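You operate a simulated robot arm through the tools that you are given. There is no shell and no other tool.

Carry out the task below with a simulated robot arm. There is one attempt and no reset: what you move stays moved.

Task
Build up the cable trolley: roller ring on the axle, pin tapped home.
Fine: put the cable mallet back on its rest. Set down upright: cable mallet.

Only the result counts: the job must be done as asked and must still hold three seconds after the hand-in. Knocking over, shifting, dropping, spilling or breaking anything else fails it.

Robot
A 7-joint arm with a two-finger parallel gripper, fixed in place. Base frame: the origin is on the floor under the middle of its stand, x ahead of it, y to its left, z up; the work surface is at about z = 850. Units: mm, rad, N and s.
It reaches about 1247 mm from its shoulder. Its first joint turns from -2.304 to 2.304 rad. Payload 3.91 kg.
Tool frame: the origin (TCP) lies between the finger pads and is the grasp point; the fingertips stand 30 mm ahead of it; z points along the fingers, y is the line along which they close. The gripper opens to 110 mm. The fingers are 20 mm wide and 10 mm thick; the gripper's body (48 by 112 mm) begins 55 mm behind the TCP.
Orientation is that of the tool frame in the base frame, as [roll, pitch, yaw] about the fixed x, y, z axes, in that order (R = Rz(yaw) Ry(pitch) Rx(roll)). With the fingers straight down and closing along the base's y, the tool's x points along the base's -x, its y along +y and its z along -z.

Tools
- The arm moves only by the tool send_rows. Its argument "moves" is a list of rows, each an object (a shift or turn left out is 0, a gripper value left out holds the last) with "xyz": the shift along the tool's x, y, z in units of 20 mm (1.0 is 20 mm), a list of three; "turn": the turn, a rotation vector about the tool's x, y, z in units of 5 degrees (1.0 is 5 degrees), a list of three; "claw": the finger opening in mm, from 0 to 110. In form: [{"xyz": [dx, dy, dz], "turn": [ax, ay, az], "claw": claw}, ...]. A call has 1 to 20 rows; each row shifts and turns the commanded pose from where the row before left it, along the tool's axes as they then stand. A call with a number of a shift or a turn outside -1 to 1 is refused whole. Each row takes 0.2 s and may step no farther than 50 mm and 0.15 rad from the row before; otherwise, or with a gripper value out of range, the whole call is refused. A pose out of reach is approached as far as the arm can. The call stops where the force on the tool passes 40 N (or 10 N more than at its start, if that is more) or the arm is blocked; 0.2 s more then pass. The fingers move at their own pace (about 108 mm/s each) and stop on an object; they squeeze with about 24 N. The grip force told is the motor's: it shows also when the fingers shut on nothing. Time passes only in rows, and 0.2 s behind the last, so rows that do not move let the fingers close. The reply holds the time, the measured pose of the TCP, the force on the tool along the base axes, the opening and the grip force, in the units named above and with some noise, with the torque about the TCP (base axes, N m) and any sound that the robot's microphone picked up.
- Cameras (640 x 400 px; columns grow to the right, rows downward): "scene" is fixed at [229.1, 644.8, 1607.8]; the picture's right is [-0.67, -0.74, 0.00], its down [-0.64, 0.57, -0.51] and it looks along [0.38, -0.34, -0.86] (base axes); focal length 364 px, centre (320, 200). "wrist" rides on the gripper at [72, 17, -103] in the tool frame; the picture's right is [-0.23, 0.97, 0.00], its down [-0.76, -0.18, -0.62] and it looks along [-0.61, -0.14, 0.78] (tool axes); focal length 222 px, centre (320, 200). There is no depth. A picture from a camera that has moved, and an enlarged one, comes with that camera's place and axes in the base frame and with its lens. The place of the scene camera against the robot may be out by one fixed shift of up to 25 mm in any direction.
- snapshot(camera): a new picture of that camera. It takes no simulated time.
- zoom(camera, box): a new picture of the part [left, top, right, bottom] of that camera's present view, enlarged. It takes no simulated time.
- sign_off(): hands the job in; it is judged then, once.

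Places have to be worked out from the pictures, the camera data and where the tool is seen. Open the gripper and draw the arm clear of the work before you hand the job in, unless the task says otherwise.

The tools are called after ">>>" by a JSON object that holds its "api" and its "payload". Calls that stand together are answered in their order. send_rows: Moves the arm, as the interface text tells. Its arguments: {"type":"object","properties":{"moves":{"type":"array"}},"required":["moves"]} The other tools are called the same way: snapshot (camera) takes a picture; zoom (camera, box) takes an enlarged picture of a part of a camera's view; sign_off () hands the job in.

At the start:

```text
clock: 0.0
tool_pos: [410.1, 376.0, 1223.4]
orientation: [3.14, 0.001, 3.142]
contact_force: [0.2, -0.1, 0.2]
wrist_torque: [0.01, -0.01, -0.01]
gripper_width: 109.9
finger_force: 0.0
```

scene: 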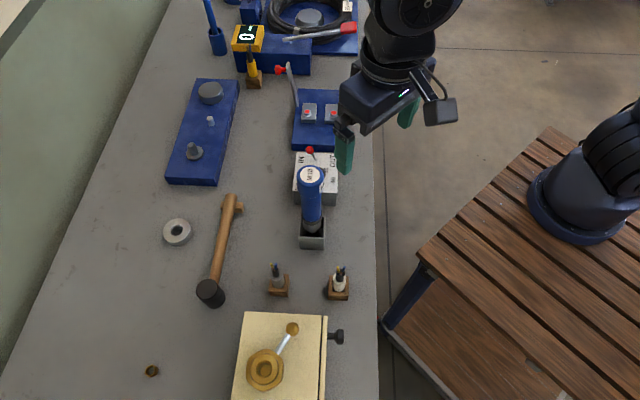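
wrist: 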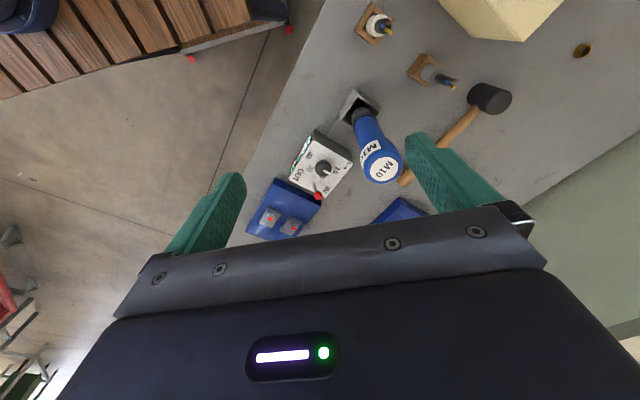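

I start by looking closely at the scene to identify the trolley, ring, pin, and mallet with its rest.

>>> {"api": "zoom", "payload": {"camera": "scene", "box": [140, 60, 260, 200]}}

>>> {"api": "zoom", "payload": {"camera": "scene", "box": [130, 180, 290, 320]}}

>>> {"api": "zoom", "payload": {"camera": "scene", "box": [190, 0, 370, 120]}}

>>> {"api": "zoom", "payload": {"camera": "scene", "box": [120, 240, 380, 400]}}

>>> {"api": "zoom", "payload": {"camera": "scene", "box": [250, 60, 370, 260]}}

```text
2.86 times, centred on (200, 130) of scene
camera zoom: at [229.1, 644.8, 1607.8], right [-0.67, -0.74, 0.0], down [-0.64, 0.57, -0.51], along [0.38, -0.34, -0.86], focal length 1039 px, centre (663, 400)
```

zoom: 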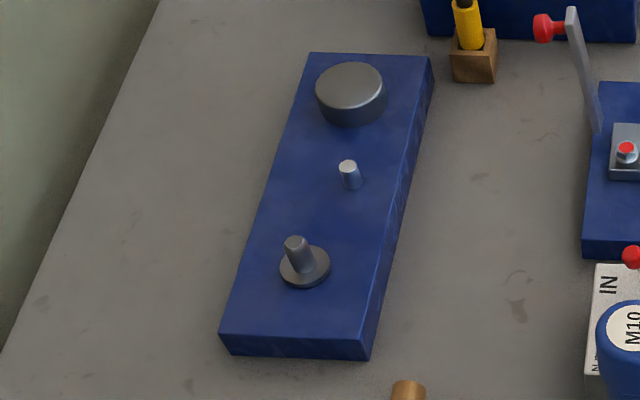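

```text
2.86 times, centred on (210, 250) of scene
camera zoom: at [229.1, 644.8, 1607.8], right [-0.67, -0.74, 0.0], down [-0.64, 0.57, -0.51], along [0.38, -0.34, -0.86], focal length 1039 px, centre (634, 57)
```

zoom: 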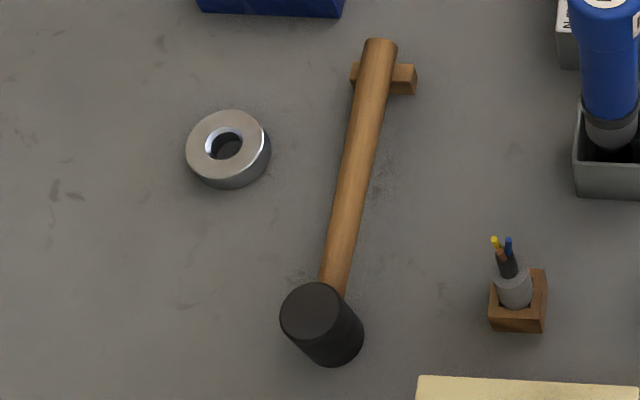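

```text
3.33 times, centred on (280, 60) of scene
camera zoom: at [229.1, 644.8, 1607.8], right [-0.67, -0.74, 0.0], down [-0.64, 0.57, -0.51], along [0.38, -0.34, -0.86], focal length 1212 px, centre (453, 667)
```

zoom: 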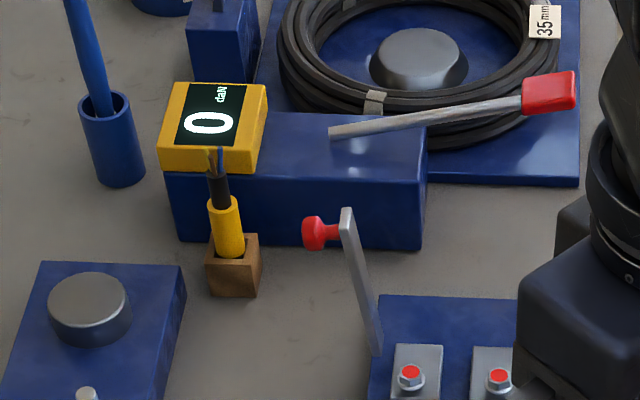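

```text
2.46 times, centred on (250, 320) of scene
camera zoom: at [229.1, 644.8, 1607.8], right [-0.67, -0.74, 0.0], down [-0.64, 0.57, -0.51], along [0.38, -0.34, -0.86], focal length 895 px, centre (492, -95)
```

zoom: 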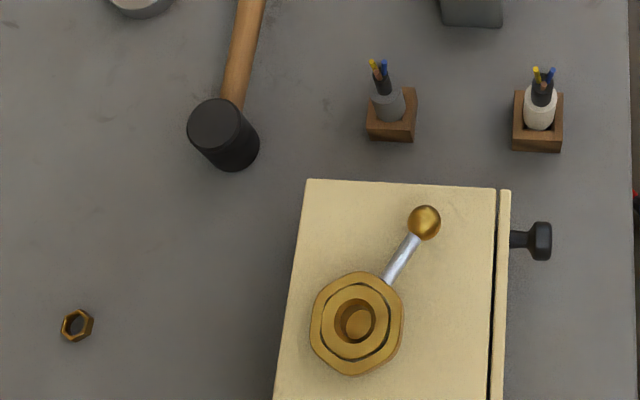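

```text
2.00 times, centred on (310, 160) of scene
camera zoom: at [229.1, 644.8, 1607.8], right [-0.67, -0.74, 0.0], down [-0.64, 0.57, -0.51], along [0.38, -0.34, -0.86], focal length 727 px, centre (340, 280)
```

zoom: 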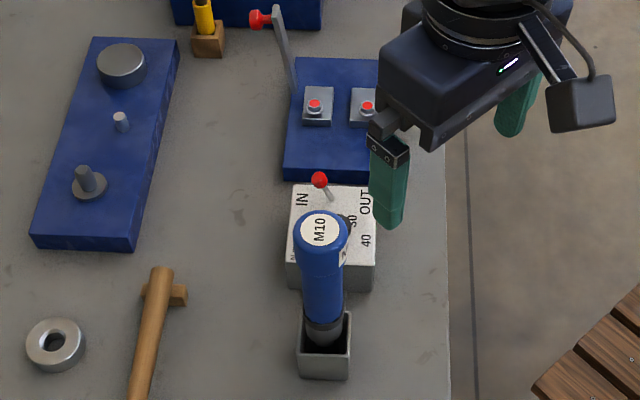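

The trolley (blue plate) has an axle with a flange at roughly (860,497), a proud pin near (908,414) and a boss. The ring is near (708,642), and the mallet runs from its head at about (533,662) to its rest at about (694,503). I move over there at height so the wrist camera can measure these more accurately.

>>> {"api": "send_rows", "payload": {"moves": [{"xyz": [-1, 0.9, 0.3]}, {"xyz": [-1, 0.9, 0.3]}, {"xyz": [-1, 0.9, 0.3]}, {"xyz": [-1, 0.9, 0.3]}, {"xyz": [-1, 0.9, 0.3]}, {"xyz": [-1, 0.9, 0.3]}, {"xyz": [-1, 0.9, 0.3]}, {"xyz": [-1, 0.9, 0.3]}, {"xyz": [-1, 0.9, 0.3]}, {"xyz": [-1, 0.9, 0.3]}, {"xyz": [-1, 0.9, 0.3]}, {"xyz": [-1, 0.9, 0.3]}, {"xyz": [0, 0, 0]}]}}

>>> {"api": "snapshot", "payload": {"camera": "wrist"}}

>>> {"api": "snapshot", "payload": {"camera": "scene"}}

```text
clock: 2.8
tool_pos: [650.5, 591.7, 1150.6]
orientation: [3.14, 0.0, -3.141]
contact_force: [-0.2, 0.1, 0.3]
wrist_torque: [0.0, 0.02, 0.0]
gripper_width: 109.8
finger_force: 0.2
```

```text
taken
camera wrist: at [578.4, 608.1, 1254.5], right [0.23, 0.97, 0.0], down [0.76, -0.18, 0.62], along [0.61, -0.14, -0.78], focal length 222 px, centre (320, 200)
```

wrist: 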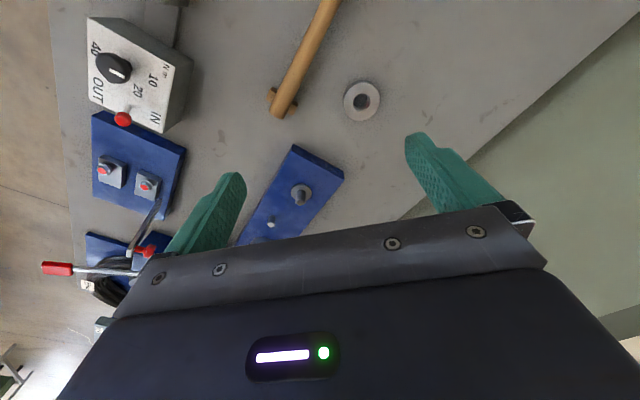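

```text
taken
```

scene: 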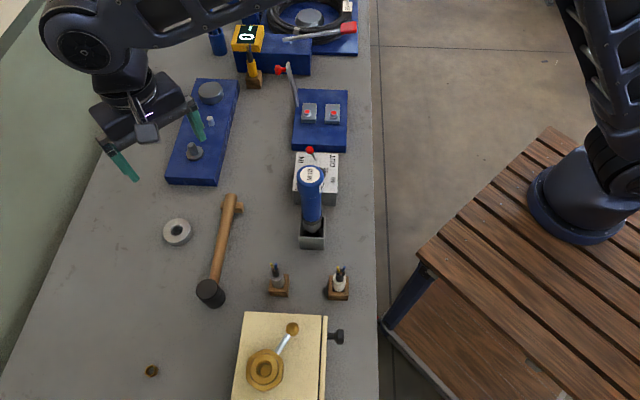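

The wrist view shows the ring near (691,653) and the trolley. I zoom in on the wrist view for better measurements.

>>> {"api": "zoom", "payload": {"camera": "wrist", "box": [320, 60, 400, 130]}}

>>> {"api": "zoom", "payload": {"camera": "wrist", "box": [230, 140, 350, 250]}}

>>> {"api": "zoom", "payload": {"camera": "wrist", "box": [240, 0, 380, 130]}}

```text
5.71 times, centred on (360, 95) of wrist
camera zoom: at [578.4, 608.1, 1254.5], right [0.23, 0.97, 0.0], down [0.76, -0.18, 0.62], along [0.61, -0.14, -0.78], focal length 1269 px, centre (91, 800)
```

zoom: 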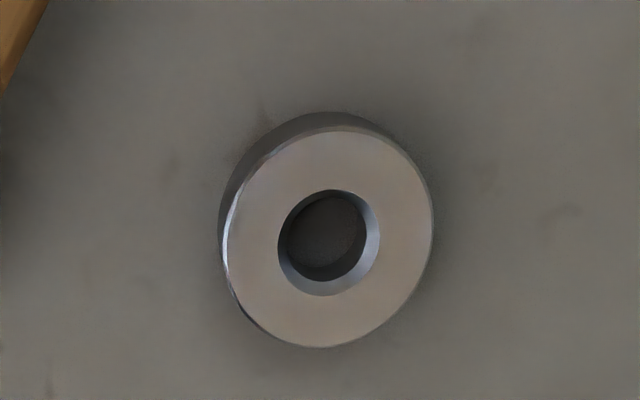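

```text
3.64 times, centred on (290, 195) of wrist
camera zoom: at [578.4, 608.1, 1254.5], right [0.23, 0.97, 0.0], down [0.76, -0.18, 0.62], along [0.61, -0.14, -0.78], focal length 808 px, centre (429, 218)
```

zoom: 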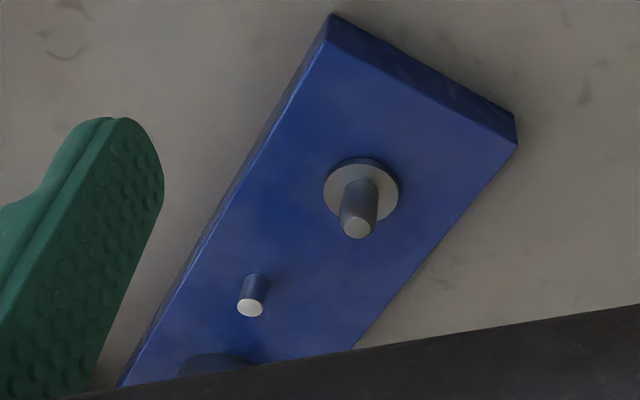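

```text
3.08 times, centred on (310, 65) of wrist
camera zoom: at [578.4, 608.1, 1254.5], right [0.23, 0.97, 0.0], down [0.76, -0.18, 0.62], along [0.61, -0.14, -0.78], focal length 684 px, centre (351, 615)
```

zoom: 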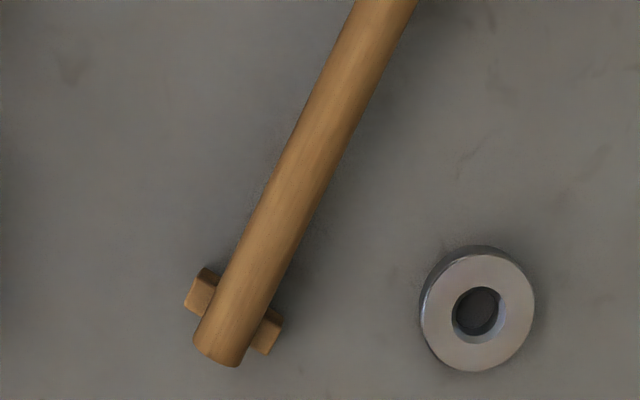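

Using the wrist view, I estimate the ring centre at (693,651) with its top at about z 870, the axle at (838,507), and the pin at (892,423). I descend to hover above the ring for a close look.

>>> {"api": "send_rows", "payload": {"moves": [{"xyz": [-0.214, 0.296, 0.95]}, {"xyz": [-0.214, 0.296, 0.95]}, {"xyz": [-0.214, 0.296, 0.95]}, {"xyz": [-0.214, 0.296, 0.95]}, {"xyz": [-0.214, 0.296, 0.95]}, {"xyz": [-0.214, 0.296, 0.95]}, {"xyz": [-0.214, 0.296, 0.95]}, {"xyz": [-0.214, 0.296, 0.95]}, {"xyz": [-0.214, 0.296, 0.95]}, {"xyz": [-0.214, 0.296, 0.95]}, {"xyz": [0, 0, 0]}]}}

>>> {"api": "snapshot", "payload": {"camera": "wrist"}}

```text
clock: 5.2
tool_pos: [693.1, 650.4, 958.4]
orientation: [3.14, 0.0, 3.14]
contact_force: [0.2, -0.2, 0.5]
wrist_torque: [-0.02, 0.01, 0.02]
gripper_width: 110.1
finger_force: 0.1
```

```text
taken
camera wrist: at [619.5, 667.3, 1062.7], right [0.23, 0.97, 0.0], down [0.76, -0.18, 0.62], along [0.61, -0.14, -0.78], focal length 222 px, centre (320, 200)
```

wrist: 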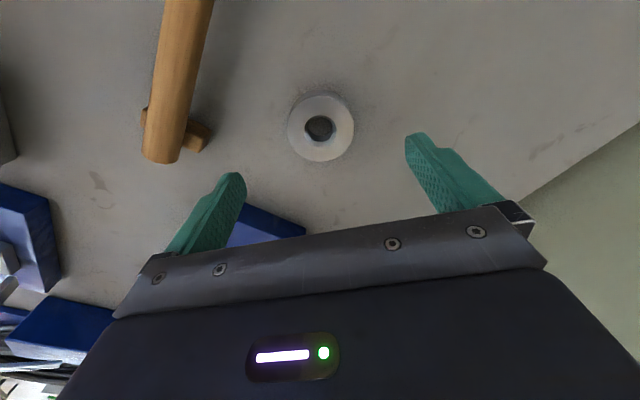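

>>> {"api": "zoom", "payload": {"camera": "wrist", "box": [270, 80, 370, 180]}}

```text
4.00 times, centred on (320, 130) of wrist
camera zoom: at [619.5, 667.3, 1062.7], right [0.23, 0.97, 0.0], down [0.76, -0.18, 0.62], along [0.61, -0.14, -0.78], focal length 888 px, centre (320, 480)
```

zoom: 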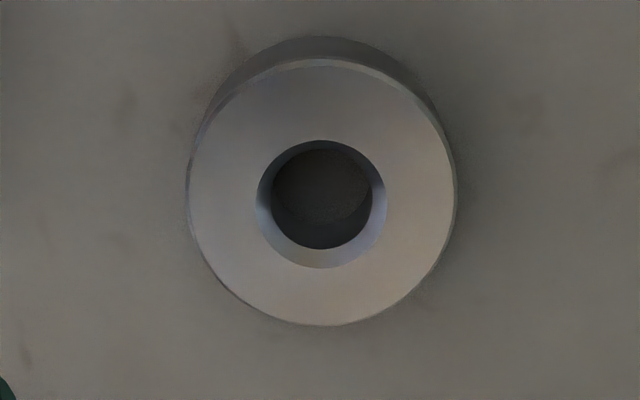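

The ring centre lies about 1.5 mm ahead of the TCP in x and is aligned in y; it is about 60 mm across with a hole of about 24 mm. I go down so that the fingertips are just above the table and grip the ring.

>>> {"api": "send_rows", "payload": {"moves": [{"xyz": [-0.08, 0, 0.9]}, {"xyz": [0, 0, 0.9]}, {"xyz": [0, 0, 0.9]}, {"xyz": [0, 0, 0.7]}, {"xyz": [0, 0, 0.3]}, {"xyz": [0, 0, 0]}]}}

>>> {"api": "snapshot", "payload": {"camera": "wrist"}}

```text
clock: 6.6
tool_pos: [694.7, 650.9, 884.9]
orientation: [3.141, 0.001, 3.141]
contact_force: [0.2, 0.9, -0.2]
wrist_torque: [0.0, 0.01, -0.01]
gripper_width: 110.1
finger_force: 0.2
```

```text
taken
camera wrist: at [622.3, 667.5, 989.8], right [0.23, 0.97, 0.0], down [0.76, -0.18, 0.62], along [0.61, -0.14, -0.78], focal length 222 px, centre (320, 200)
```

wrist: 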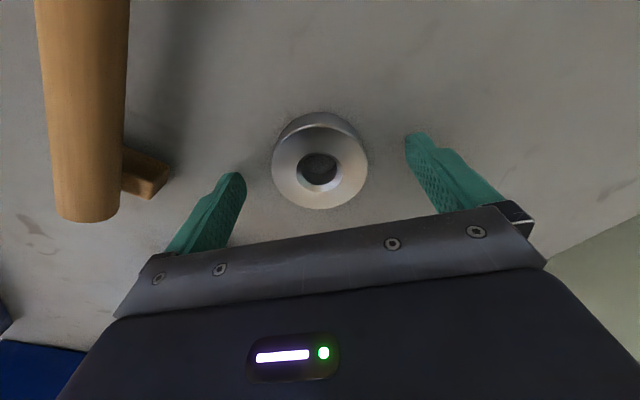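

>>> {"api": "zoom", "payload": {"camera": "wrist", "box": [260, 100, 380, 220]}}

```text
3.33 times, centred on (320, 160) of wrist
camera zoom: at [622.3, 667.5, 989.8], right [0.23, 0.97, 0.0], down [0.76, -0.18, 0.62], along [0.61, -0.14, -0.78], focal length 740 px, centre (320, 333)
```

zoom: 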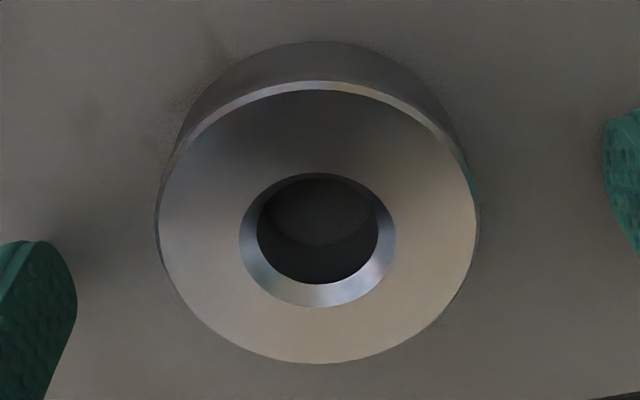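

The ring is centred within about 1 mm. I close the fingers on it.

>>> {"api": "send_rows", "payload": {"moves": [{"claw": 50}, {"claw": 50}, {"claw": 50}, {"claw": 50}, {"claw": 50}]}}

>>> {"api": "zoom", "payload": {"camera": "wrist", "box": [240, 100, 400, 220]}}

```text
clock: 7.8
tool_pos: [695.6, 651.7, 885.1]
orientation: [3.14, 0.001, -3.141]
contact_force: [0.3, 0.4, 0.0]
wrist_torque: [0.07, 0.0, -0.03]
gripper_width: 59.4
finger_force: 23.7
```

```text
3.33 times, centred on (320, 160) of wrist
camera zoom: at [622.2, 667.5, 990.0], right [0.23, 0.97, 0.0], down [0.76, -0.18, 0.62], along [0.61, -0.14, -0.78], focal length 740 px, centre (320, 333)
```

zoom: 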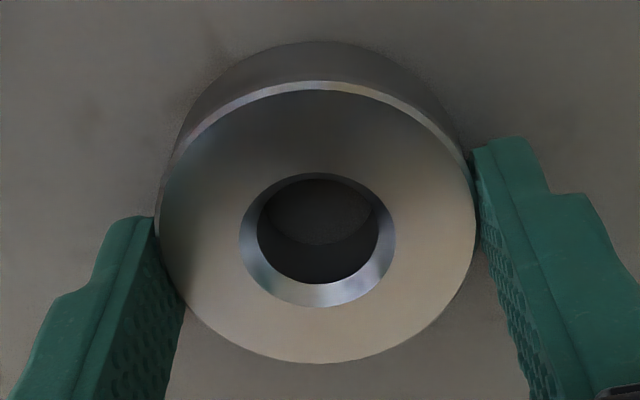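

The ring is gripped (59.4 mm, 24 N). I lift it straight up and move toward the axle, stopping offset so that the wrist camera can see the axle beside the held ring.

>>> {"api": "send_rows", "payload": {"moves": [{"xyz": [0, 0, -0.5]}, {"xyz": [0, 0, -1]}, {"xyz": [0, 0, -1]}, {"xyz": [0, 0, -1]}, {"xyz": [0, 0, -1]}, {"xyz": [0, 0, -1]}, {"xyz": [0, 0, -1]}, {"xyz": [0, 0, -0.5]}, {"xyz": [-0.925, -0.78, 0]}, {"xyz": [-0.925, -0.78, 0]}, {"xyz": [-0.925, -0.78, 0]}, {"xyz": [-0.925, -0.78, 0]}, {"xyz": [-0.925, -0.78, 0]}, {"xyz": [-0.925, -0.78, 0]}, {"xyz": [-0.925, -0.78, 0]}, {"xyz": [-0.925, -0.78, 0]}, {"xyz": [-0.925, -0.78, 0]}, {"xyz": [-0.925, -0.78, 0]}, {"xyz": [0, 0, 0]}, {"xyz": [0, 0, 0]}]}}

>>> {"api": "snapshot", "payload": {"camera": "wrist"}}

>>> {"api": "snapshot", "payload": {"camera": "scene"}}

```text
clock: 12.0
tool_pos: [879.0, 495.3, 1023.7]
orientation: [3.141, 0.0, 3.141]
contact_force: [-0.2, -0.3, -4.2]
wrist_torque: [0.0, -0.01, 0.0]
gripper_width: 59.7
finger_force: 24.0
```

```text
taken
camera wrist: at [806.7, 512.2, 1128.7], right [0.23, 0.97, 0.0], down [0.76, -0.18, 0.62], along [0.61, -0.14, -0.78], focal length 222 px, centre (320, 200)
```

wrist: 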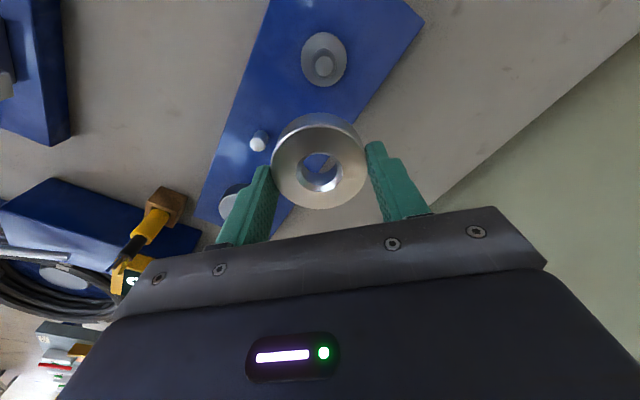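

```text
taken
```

scene: 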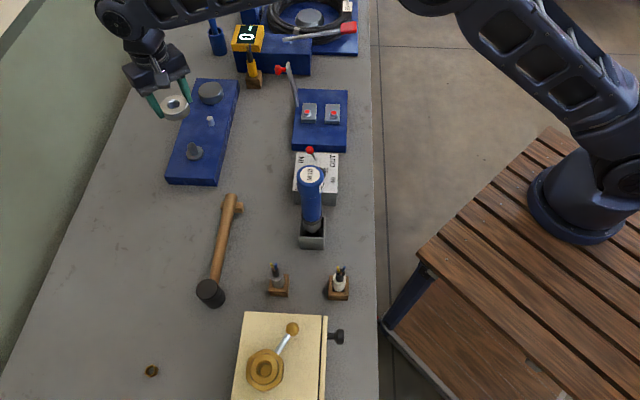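

>>> {"api": "zoom", "payload": {"camera": "wrist", "box": [270, 10, 370, 110]}}

>>> {"api": "zoom", "payload": {"camera": "wrist", "box": [210, 90, 310, 190]}}

```text
4.00 times, centred on (320, 60) of wrist
camera zoom: at [806.7, 512.2, 1128.7], right [0.23, 0.97, 0.0], down [0.76, -0.18, 0.62], along [0.61, -0.14, -0.78], focal length 888 px, centre (320, 760)
```

zoom: 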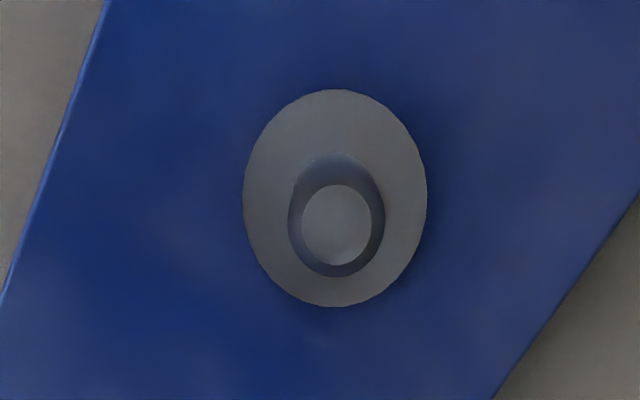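

```text
4.00 times, centred on (260, 140) of wrist
camera zoom: at [806.7, 512.2, 1128.7], right [0.23, 0.97, 0.0], down [0.76, -0.18, 0.62], along [0.61, -0.14, -0.78], focal length 888 px, centre (560, 440)
```

zoom: 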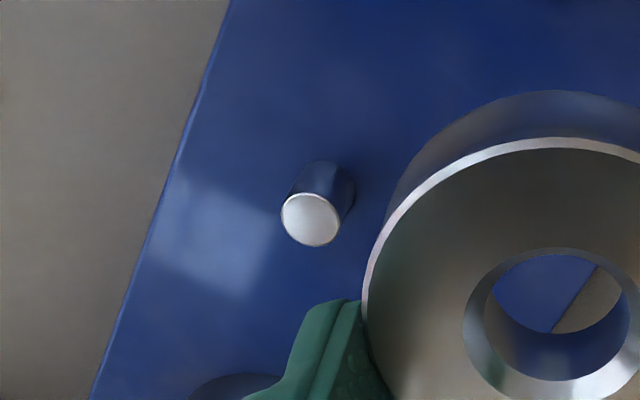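

The axle is at about (834.5, 509.2), flange top at roughly z 892 and axle tip at roughly z 923. I move the ring over the axle and stop with its underside still above the tip to check the alignment.

>>> {"api": "send_rows", "payload": {"moves": [{"xyz": [0.73, 0.24, 0]}, {"xyz": [0.73, 0.24, 0]}, {"xyz": [0.73, 0.24, 0]}, {"xyz": [0, 0, 0.8]}, {"xyz": [0, 0, 0.8]}, {"xyz": [0, 0, 0.6]}, {"xyz": [0, 0, 0]}, {"xyz": [0, 0, 0]}]}}

>>> {"api": "snapshot", "payload": {"camera": "wrist"}}

>>> {"api": "zoom", "payload": {"camera": "wrist", "box": [240, 100, 400, 220]}}

>>> {"api": "zoom", "payload": {"camera": "scene", "box": [130, 80, 250, 200]}}

```text
clock: 13.8
tool_pos: [838.2, 510.0, 981.4]
orientation: [-3.14, 0.0, -3.141]
contact_force: [0.2, -0.3, -4.4]
wrist_torque: [0.0, 0.0, 0.02]
gripper_width: 59.5
finger_force: 23.8
```

```text
taken
camera wrist: at [764.2, 527.0, 1086.4], right [0.23, 0.97, 0.0], down [0.76, -0.18, 0.62], along [0.61, -0.14, -0.78], focal length 222 px, centre (320, 200)
```

wrist: 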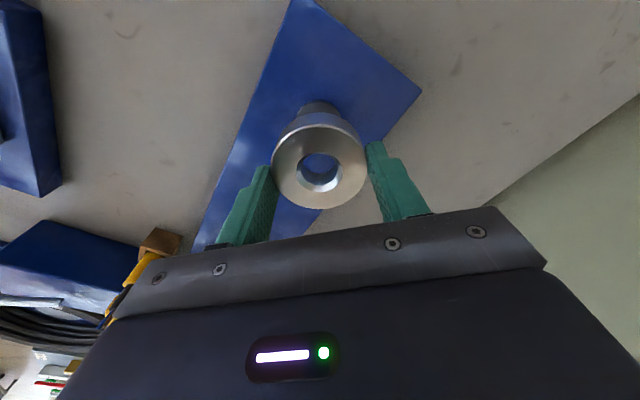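

```text
3.33 times, centred on (320, 160) of wrist
camera zoom: at [764.2, 527.0, 1086.4], right [0.23, 0.97, 0.0], down [0.76, -0.18, 0.62], along [0.61, -0.14, -0.78], focal length 740 px, centre (320, 333)
```

zoom: 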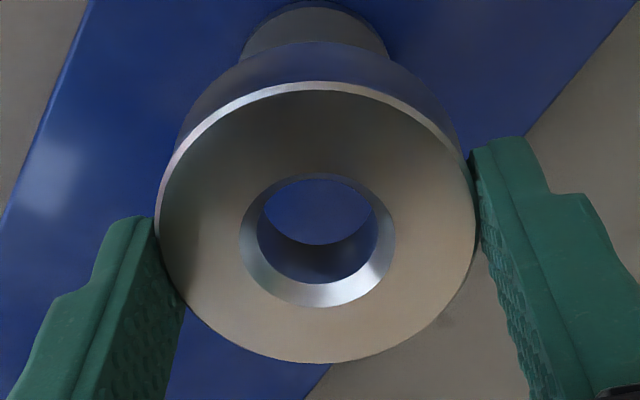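

```text
3.33 times, centred on (190, 140) of scene
camera zoom: at [229.1, 644.8, 1607.8], right [-0.67, -0.74, 0.0], down [-0.64, 0.57, -0.51], along [0.38, -0.34, -0.86], focal length 1212 px, centre (753, 400)
```

zoom: 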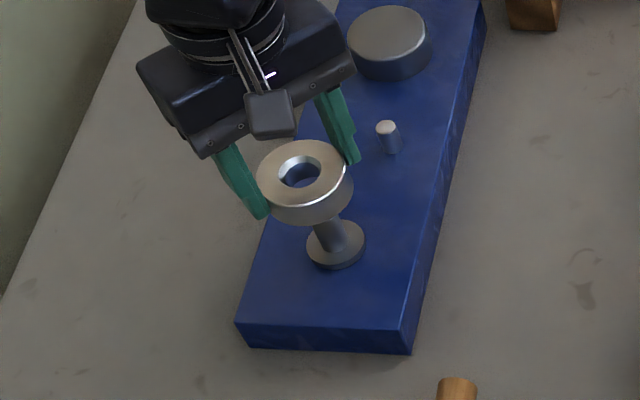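

The flange seen past the ring puts the axle within about 1.3 mm of the ring centre (mainly −y). I nudge −1.2 mm in y and lower slowly, watching the force.

>>> {"api": "send_rows", "payload": {"moves": [{"xyz": [0, -0.06, 0.4]}, {"xyz": [0, 0, 0.4]}, {"xyz": [0, 0, 0.3]}, {"xyz": [0, 0, 0.3]}, {"xyz": [0, 0, 0.3]}, {"xyz": [0, 0, 0.2]}, {"xyz": [0, 0, 0]}]}}

>>> {"api": "zoom", "payload": {"camera": "wrist", "box": [240, 100, 400, 220]}}

>>> {"api": "zoom", "payload": {"camera": "scene", "box": [130, 80, 250, 200]}}

```text
clock: 15.4
tool_pos: [835.5, 509.0, 944.9]
orientation: [3.141, -0.001, 3.141]
contact_force: [0.4, -0.4, -4.0]
wrist_torque: [0.01, 0.01, -0.02]
gripper_width: 59.8
finger_force: 23.9
```

```text
3.33 times, centred on (320, 160) of wrist
camera zoom: at [763.5, 525.4, 1048.5], right [0.23, 0.97, 0.0], down [0.76, -0.18, 0.62], along [0.61, -0.14, -0.78], focal length 740 px, centre (320, 333)
```

zoom: 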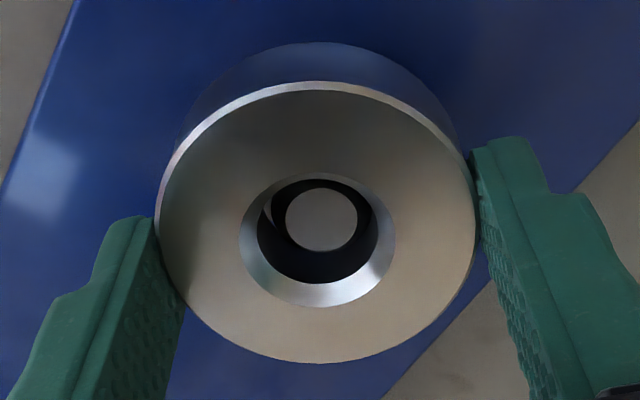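

```text
3.33 times, centred on (190, 140) of scene
camera zoom: at [229.1, 644.8, 1607.8], right [-0.67, -0.74, 0.0], down [-0.64, 0.57, -0.51], along [0.38, -0.34, -0.86], focal length 1212 px, centre (753, 400)
```

zoom: 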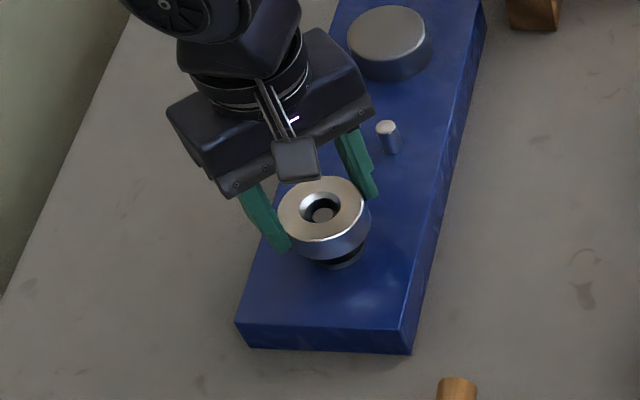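

The axle tip is now visible inside the ring's bore and there is no contact force. I lower further toward the flange in small steps.

>>> {"api": "send_rows", "payload": {"moves": [{"xyz": [0, 0, 0.2]}, {"xyz": [0, 0, 0.2]}, {"xyz": [0, 0, 0.2]}, {"xyz": [0, 0, 0.1]}, {"xyz": [0, 0, 0]}]}}

>>> {"api": "zoom", "payload": {"camera": "wrist", "box": [240, 100, 400, 220]}}

>>> {"api": "zoom", "payload": {"camera": "scene", "box": [160, 110, 220, 170]}}

```text
clock: 16.6
tool_pos: [837.3, 509.4, 930.6]
orientation: [3.141, 0.0, 3.142]
contact_force: [0.4, 0.2, -4.0]
wrist_torque: [-0.01, -0.02, 0.02]
gripper_width: 59.7
finger_force: 24.5
```

```text
3.33 times, centred on (320, 160) of wrist
camera zoom: at [763.6, 525.6, 1034.8], right [0.23, 0.97, 0.0], down [0.76, -0.18, 0.62], along [0.61, -0.14, -0.78], focal length 740 px, centre (320, 333)
```

zoom: 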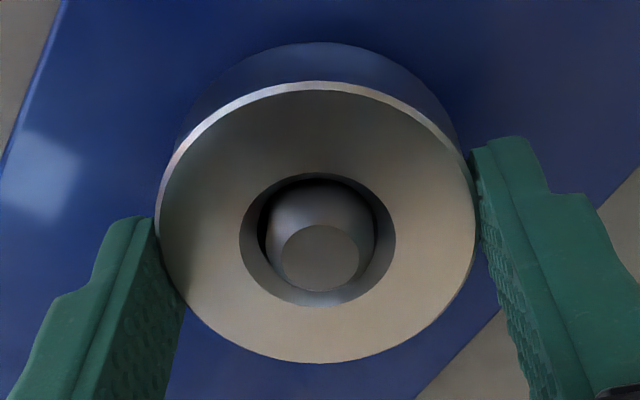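

```text
6.67 times, centred on (190, 140) of scene
camera zoom: at [229.1, 644.8, 1607.8], right [-0.67, -0.74, 0.0], down [-0.64, 0.57, -0.51], along [0.38, -0.34, -0.86], focal length 2425 px, centre (1187, 600)
```

zoom: 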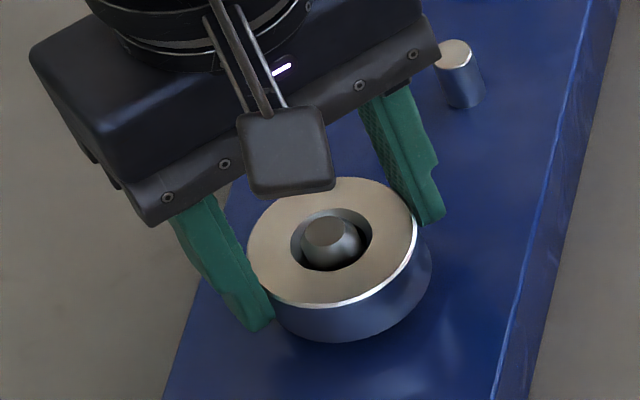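

No contact yet; the axle protrudes cleanly through the bore. I continue in 2 mm steps until the ring rests on the flange.

>>> {"api": "send_rows", "payload": {"moves": [{"xyz": [0, 0, 0.1]}, {"xyz": [0, 0, 0.1]}, {"xyz": [0, 0, 0]}]}}

```text
clock: 17.4
tool_pos: [836.0, 509.1, 926.9]
orientation: [3.139, 0.002, -3.14]
contact_force: [1.2, 4.1, 16.8]
wrist_torque: [-0.07, 0.3, 0.0]
gripper_width: 59.8
finger_force: 24.1
```

Contact at TCP z≈927 with about 17 N upward matches the ring sitting on the flange. I ease off 1 mm and open the fingers.

>>> {"api": "send_rows", "payload": {"moves": [{"xyz": [0, 0, -0.05]}, {"xyz": [0, 0, 0]}, {"claw": 72}, {"claw": 80}, {"claw": 80}]}}

>>> {"api": "zoom", "payload": {"camera": "wrist", "box": [240, 100, 400, 220]}}

>>> {"api": "zoom", "payload": {"camera": "scene", "box": [160, 110, 220, 170]}}

```text
clock: 18.6
tool_pos: [835.7, 506.8, 926.8]
orientation: [3.142, 0.0, -3.141]
contact_force: [-0.2, 0.5, -0.3]
wrist_torque: [0.02, 0.02, -0.02]
gripper_width: 79.9
finger_force: 0.1
```

```text
3.33 times, centred on (320, 160) of wrist
camera zoom: at [763.4, 524.9, 1030.7], right [0.23, 0.97, 0.0], down [0.76, -0.18, 0.62], along [0.61, -0.14, -0.78], focal length 740 px, centre (320, 333)
```

zoom: 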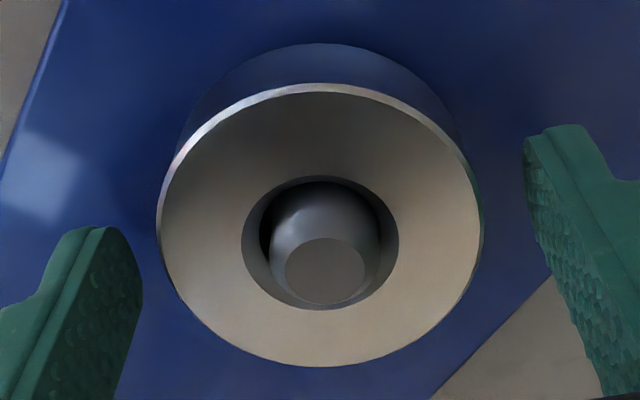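

```text
6.67 times, centred on (190, 140) of scene
camera zoom: at [229.1, 644.8, 1607.8], right [-0.67, -0.74, 0.0], down [-0.64, 0.57, -0.51], along [0.38, -0.34, -0.86], focal length 2425 px, centre (1187, 600)
```

zoom: 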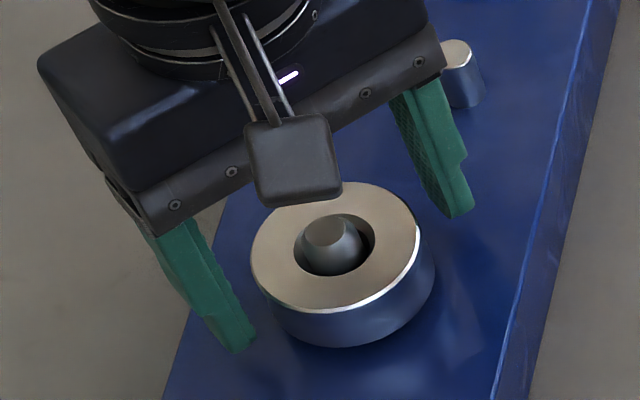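

The ring sits on the flange with the axle through it, and the fingers are free. I retreat straight up and then move over to view the mallet.

>>> {"api": "send_rows", "payload": {"moves": [{"xyz": [0, 0, -0.5]}, {"xyz": [0, 0, -1]}, {"xyz": [0, 0, -1]}, {"xyz": [0, 0, -1]}, {"xyz": [0, 0, -1]}, {"xyz": [0, 0, -1]}, {"xyz": [0, 0, -1]}, {"xyz": [0, 0, -1]}, {"xyz": [0, 0, -1]}, {"xyz": [0, 0, -1]}, {"xyz": [0, 0, -1]}, {"xyz": [0, 0, 0]}]}}

>>> {"api": "snapshot", "payload": {"camera": "wrist"}}

>>> {"api": "send_rows", "payload": {"moves": [{"xyz": [0.965, 0.28, 0], "claw": 100}, {"xyz": [0.965, 0.28, 0]}, {"xyz": [0.965, 0.28, 0]}, {"xyz": [0.965, 0.28, 0]}, {"xyz": [0.965, 0.28, 0]}, {"xyz": [0.965, 0.28, 0]}, {"xyz": [0.965, 0.28, 0]}, {"xyz": [0.965, 0.28, 0]}, {"xyz": [0.965, 0.28, 0]}, {"xyz": [0.965, 0.28, 0]}, {"xyz": [0.965, 0.28, 0]}, {"xyz": [0.965, 0.28, 0]}, {"xyz": [0.965, 0.28, 0]}, {"xyz": [0.965, 0.28, 0]}, {"xyz": [0, 0, 0]}, {"xyz": [0, 0, 0]}]}}

>>> {"api": "snapshot", "payload": {"camera": "wrist"}}

```text
clock: 21.2
tool_pos: [838.1, 504.9, 1137.6]
orientation: [-3.141, 0.0, -3.141]
contact_force: [0.4, -0.3, 0.4]
wrist_torque: [-0.01, -0.02, 0.04]
gripper_width: 80.2
finger_force: 0.0
```

```text
taken
camera wrist: at [765.2, 522.8, 1241.1], right [0.23, 0.97, 0.0], down [0.76, -0.18, 0.62], along [0.61, -0.14, -0.78], focal length 222 px, centre (320, 200)
```

wrist: 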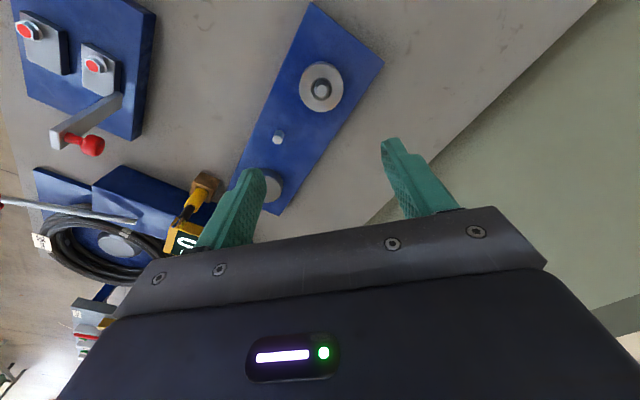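

```text
clock: 24.6
tool_pos: [565.9, 585.5, 1138.2]
orientation: [-3.141, 0.0, 3.141]
contact_force: [-0.1, 0.0, 0.4]
wrist_torque: [0.03, -0.02, 0.01]
gripper_width: 100.0
finger_force: 0.1
```

```text
taken
camera wrist: at [492.7, 602.6, 1241.3], right [0.23, 0.97, 0.0], down [0.76, -0.18, 0.62], along [0.61, -0.14, -0.78], focal length 222 px, centre (320, 200)
```

wrist: 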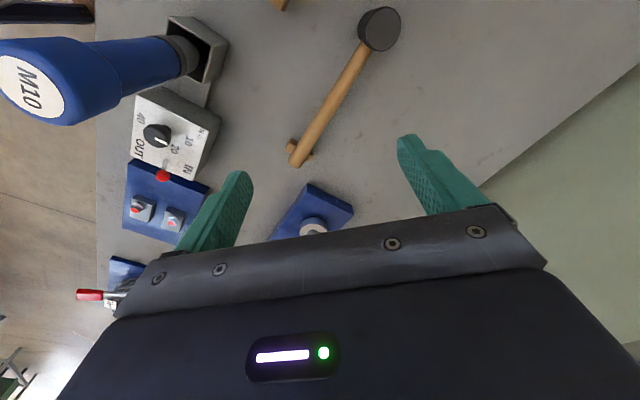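

>>> {"api": "zoom", "payload": {"camera": "wrist", "box": [320, 0, 420, 80]}}

>>> {"api": "zoom", "payload": {"camera": "wrist", "box": [260, 90, 360, 190]}}

>>> {"api": "zoom", "payload": {"camera": "wrist", "box": [250, 0, 450, 180]}}

```text
5.00 times, centred on (370, 40) of wrist
camera zoom: at [492.7, 602.6, 1241.3], right [0.23, 0.97, 0.0], down [0.76, -0.18, 0.62], along [0.61, -0.14, -0.78], focal length 1111 px, centre (70, 1000)
```

zoom: 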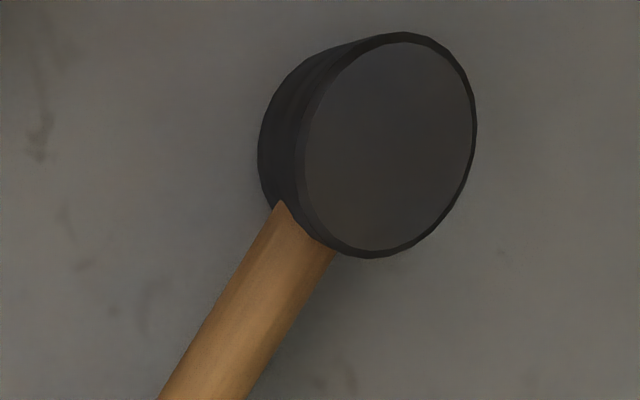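

```text
4.00 times, centred on (310, 140) of wrist
camera zoom: at [492.7, 602.6, 1241.3], right [0.23, 0.97, 0.0], down [0.76, -0.18, 0.62], along [0.61, -0.14, -0.78], focal length 888 px, centre (360, 440)
```

zoom: 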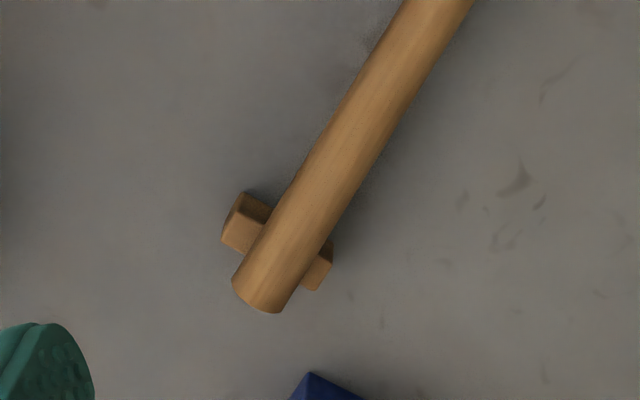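

```text
2.22 times, centred on (350, 90) of wrist
camera zoom: at [492.7, 602.6, 1241.3], right [0.23, 0.97, 0.0], down [0.76, -0.18, 0.62], along [0.61, -0.14, -0.78], focal length 494 px, centre (253, 444)
```

zoom: 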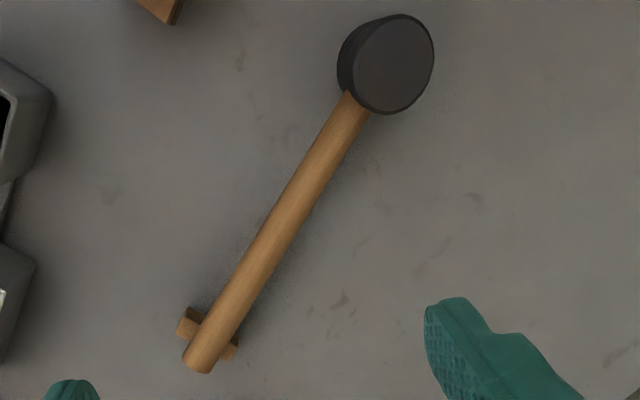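

The mallet head centre is at about (516,672), its top at about z 919 and its diameter about 43 mm. The handle runs at exactly 45° down to its end at (677,511). I'll grip the head itself, with the fingers closing perpendicular to the handle, so that taps act straight through the grip. I move above it and turn 45°.

>>> {"api": "send_rows", "payload": {"moves": [{"xyz": [0.495, 0.852, 0.6], "claw": 90}, {"xyz": [0.495, 0.852, 0.6]}, {"xyz": [0.495, 0.852, 0.6]}, {"xyz": [0.495, 0.852, 0.6]}, {"xyz": [0.495, 0.852, 0.6]}, {"turn": [0, 0, 1]}, {"turn": [0, 0, 1]}, {"turn": [0, 0, 1]}, {"turn": [0, 0, 1]}, {"turn": [0, 0, 1]}, {"turn": [0, 0, 1]}, {"turn": [0, 0, 1]}, {"turn": [0, 0, 1]}, {"turn": [0, 0, 1]}, {"xyz": [0, 0, 0]}, {"xyz": [0, 0, 0]}]}}

>>> {"api": "snapshot", "payload": {"camera": "wrist"}}

>>> {"api": "snapshot", "payload": {"camera": "scene"}}

```text
clock: 28.0
tool_pos: [516.2, 671.5, 1076.6]
orientation: [-3.141, 0.0, 2.357]
contact_force: [-0.2, -0.2, -0.2]
wrist_torque: [-0.02, 0.0, 0.0]
gripper_width: 90.1
finger_force: 0.1
```

```text
taken
camera wrist: at [477.2, 734.8, 1181.1], right [0.85, 0.53, 0.0], down [0.41, -0.66, 0.62], along [0.33, -0.53, -0.78], focal length 222 px, centre (320, 200)
```

wrist: 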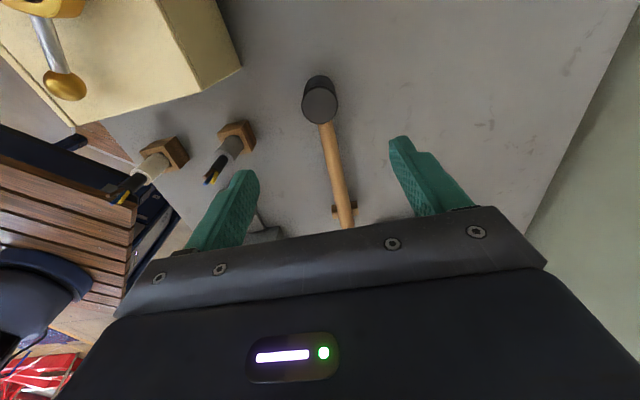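

```text
taken
```

scene: 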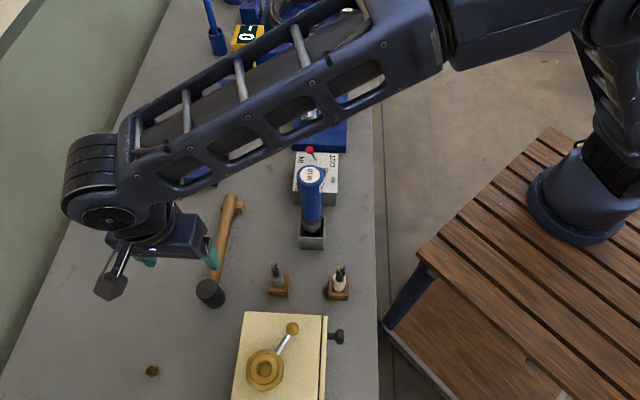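

>>> {"api": "zoom", "payload": {"camera": "wrist", "box": [270, 60, 370, 160]}}

>>> {"api": "zoom", "payload": {"camera": "wrist", "box": [290, 130, 390, 230]}}

```text
4.00 times, centred on (320, 110) of wrist
camera zoom: at [477.2, 734.8, 1181.1], right [0.85, 0.53, 0.0], down [0.41, -0.66, 0.62], along [0.33, -0.53, -0.78], focal length 888 px, centre (320, 560)
```

zoom: 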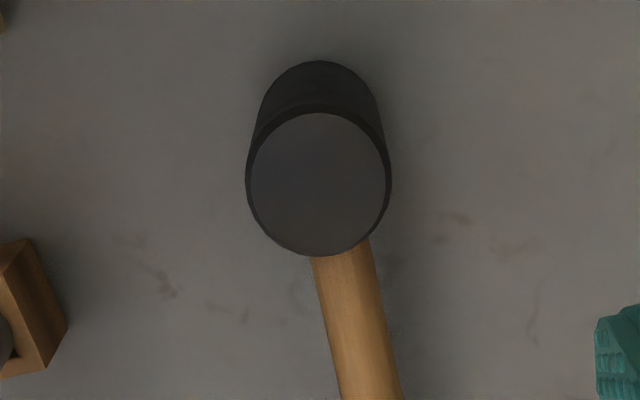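

```text
4.00 times, centred on (340, 180) of wrist
camera zoom: at [477.2, 734.8, 1181.1], right [0.85, 0.53, 0.0], down [0.41, -0.66, 0.62], along [0.33, -0.53, -0.78], focal length 888 px, centre (240, 280)
```

zoom: 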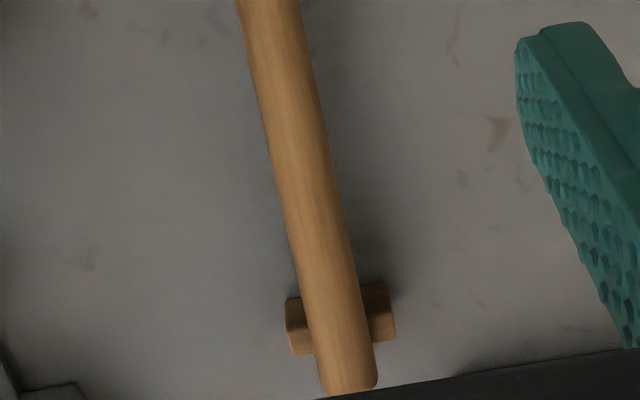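

The TCP is within 0.5 mm of the head centre and aligned with the handle to within about 1°. I descend to TCP z≈898, straddling the head.

>>> {"api": "send_rows", "payload": {"moves": [{"xyz": [0, 0, 1]}, {"xyz": [0, 0, 1]}, {"xyz": [0, 0, 1]}, {"xyz": [0, 0, 1]}, {"xyz": [0, 0, 1]}, {"xyz": [0, 0, 0.8]}, {"xyz": [0, 0, 0]}]}}

>>> {"api": "snapshot", "payload": {"camera": "wrist"}}

>>> {"api": "snapshot", "payload": {"camera": "scene"}}

```text
clock: 29.6
tool_pos: [515.8, 673.8, 959.5]
orientation: [-3.141, 0.001, 2.357]
contact_force: [0.1, 0.0, 0.2]
wrist_torque: [-0.01, 0.0, -0.01]
gripper_width: 89.9
finger_force: 0.0
```

```text
taken
camera wrist: at [476.7, 735.8, 1064.5], right [0.85, 0.53, 0.0], down [0.41, -0.66, 0.62], along [0.33, -0.53, -0.78], focal length 222 px, centre (320, 200)
```

wrist: 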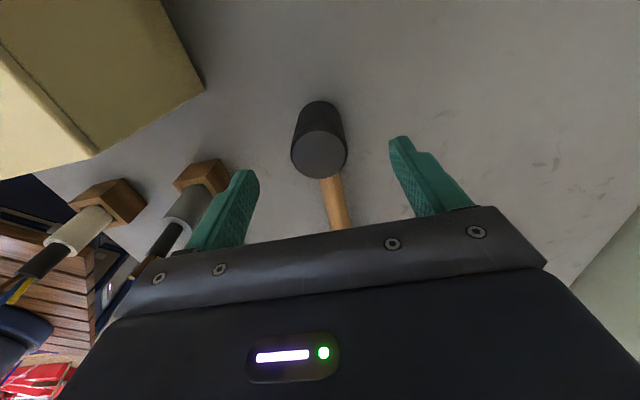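

```text
taken
```

scene: 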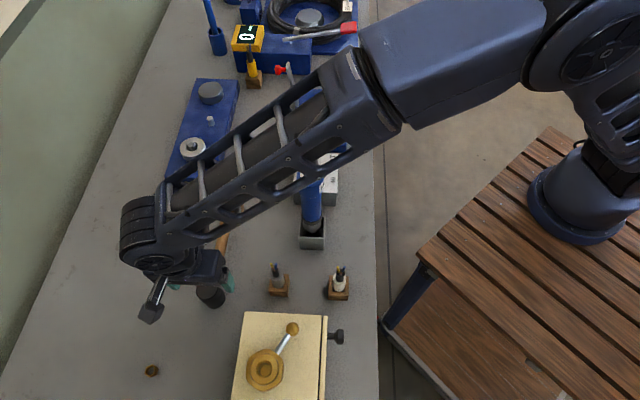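

>>> {"api": "zoom", "payload": {"camera": "scene", "box": [230, 110, 390, 260]}}

>>> {"api": "zoom", "payload": {"camera": "wrist", "box": [250, 80, 390, 220]}}

```text
2.67 times, centred on (310, 185) of scene
camera zoom: at [229.1, 644.8, 1607.8], right [-0.67, -0.74, 0.0], down [-0.64, 0.57, -0.51], along [0.38, -0.34, -0.86], focal length 970 px, centre (347, 240)
```

zoom: 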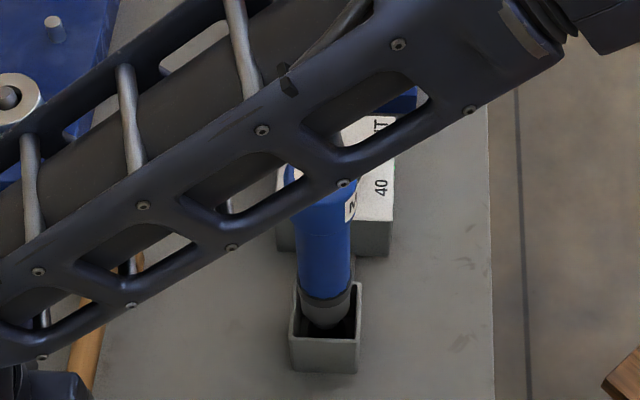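

```text
2.86 times, centred on (320, 150) of wrist
camera zoom: at [476.7, 735.8, 1064.5], right [0.85, 0.53, 0.0], down [0.41, -0.66, 0.62], along [0.33, -0.53, -0.78], focal length 635 px, centre (320, 343)
```

zoom: 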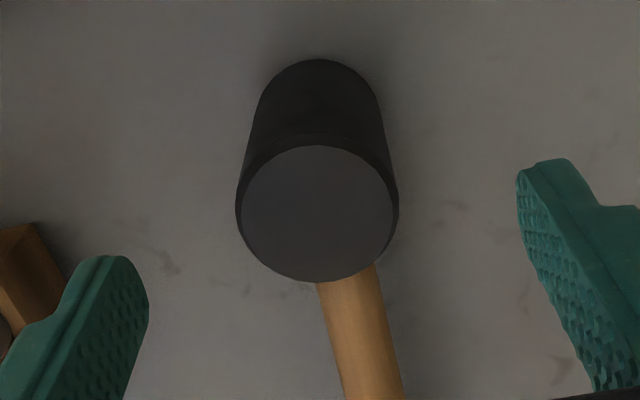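

The arm clears the driver and the head is centred between the fingers. I lower the last 63 mm slowly and look again before closing.

>>> {"api": "send_rows", "payload": {"moves": [{"xyz": [0, 0, 0.8]}, {"xyz": [0, 0, 0.8]}, {"xyz": [0, 0, 0.8]}, {"xyz": [0, 0, 0.75]}, {"xyz": [0, 0, 0]}]}}

>>> {"api": "snapshot", "payload": {"camera": "wrist"}}

>>> {"api": "zoom", "payload": {"camera": "scene", "box": [130, 180, 330, 320]}}

```text
clock: 30.8
tool_pos: [516.3, 670.7, 897.2]
orientation: [3.141, -0.001, 2.357]
contact_force: [-0.5, -0.3, 0.3]
wrist_torque: [0.0, 0.0, 0.0]
gripper_width: 89.9
finger_force: 0.1
```

```text
taken
camera wrist: at [476.4, 734.1, 1001.7], right [0.85, 0.53, 0.0], down [0.41, -0.66, 0.62], along [0.33, -0.53, -0.78], focal length 222 px, centre (320, 200)
```

wrist: 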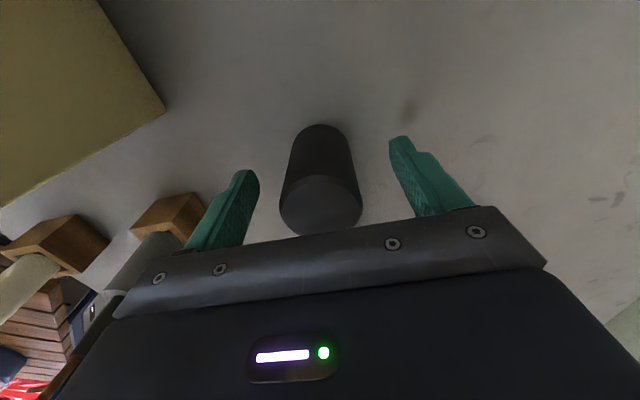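

```text
2.86 times, centred on (230, 250) of scene
camera zoom: at [229.1, 644.8, 1607.8], right [-0.67, -0.74, 0.0], down [-0.64, 0.57, -0.51], along [0.38, -0.34, -0.86], focal length 1039 px, centre (577, 57)
```

zoom: 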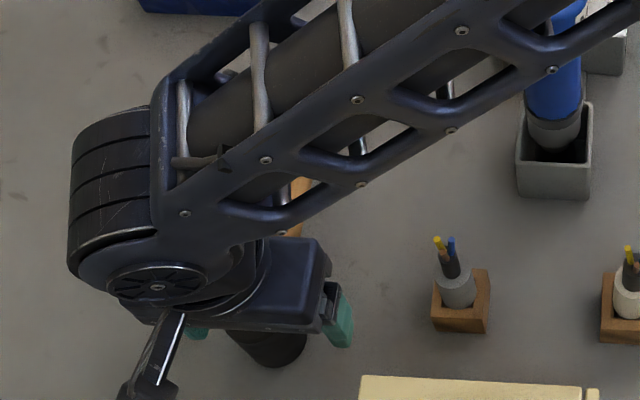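

The head is centred between the fingers with clearance on both sides. I close on it.

>>> {"api": "send_rows", "payload": {"moves": [{"claw": 30}, {"claw": 30}, {"claw": 30}, {"claw": 30}, {"claw": 30}, {"claw": 30}]}}

>>> {"api": "snapshot", "payload": {"camera": "wrist"}}

```text
clock: 32.2
tool_pos: [516.4, 670.9, 896.6]
orientation: [-3.141, 0.0, 2.356]
contact_force: [0.2, 0.9, 1.0]
wrist_torque: [0.01, 0.02, -0.03]
gripper_width: 41.6
finger_force: 24.5
```

```text
taken
camera wrist: at [476.5, 734.1, 1001.8], right [0.85, 0.53, 0.0], down [0.41, -0.66, 0.62], along [0.33, -0.53, -0.78], focal length 222 px, centre (320, 200)
```

wrist: 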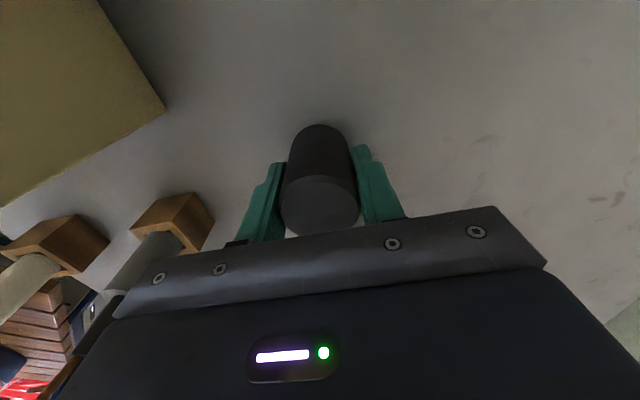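

The head is gripped (41.6 mm). I lift a little first to verify the mallet hangs level, then continue up.

>>> {"api": "send_rows", "payload": {"moves": [{"xyz": [0, 0, -0.25]}, {"xyz": [0, 0, -0.5]}, {"xyz": [0, 0, -0.5]}, {"xyz": [0, 0, -0.25]}, {"xyz": [0, 0, 0]}]}}

>>> {"api": "snapshot", "payload": {"camera": "wrist"}}

>>> {"api": "zoom", "payload": {"camera": "scene", "box": [130, 180, 330, 320]}}

```text
clock: 33.4
tool_pos: [516.5, 671.7, 927.7]
orientation: [3.14, 0.0, 2.357]
contact_force: [0.3, 0.3, -3.5]
wrist_torque: [0.09, 0.09, 0.01]
gripper_width: 41.3
finger_force: 24.0
```

```text
taken
camera wrist: at [476.9, 734.6, 1032.1], right [0.85, 0.53, 0.0], down [0.41, -0.66, 0.62], along [0.33, -0.53, -0.78], focal length 222 px, centre (320, 200)
```

wrist: 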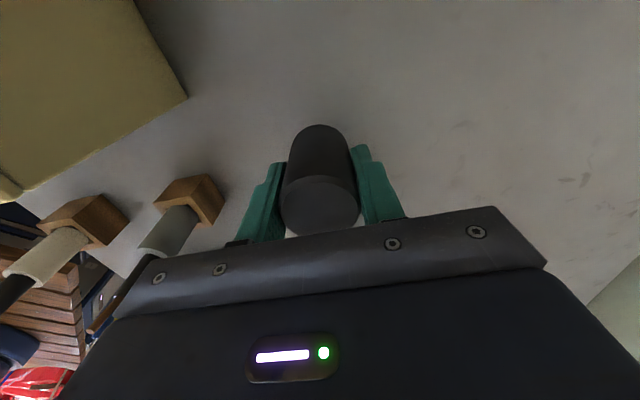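

```text
2.86 times, centred on (230, 250) of scene
camera zoom: at [229.1, 644.8, 1607.8], right [-0.67, -0.74, 0.0], down [-0.64, 0.57, -0.51], along [0.38, -0.34, -0.86], focal length 1039 px, centre (577, 57)
```

zoom: 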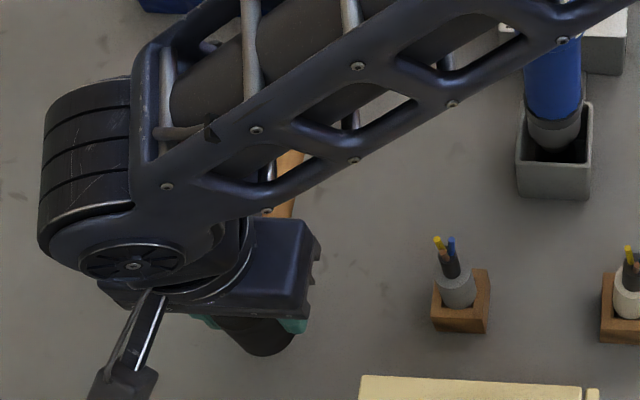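

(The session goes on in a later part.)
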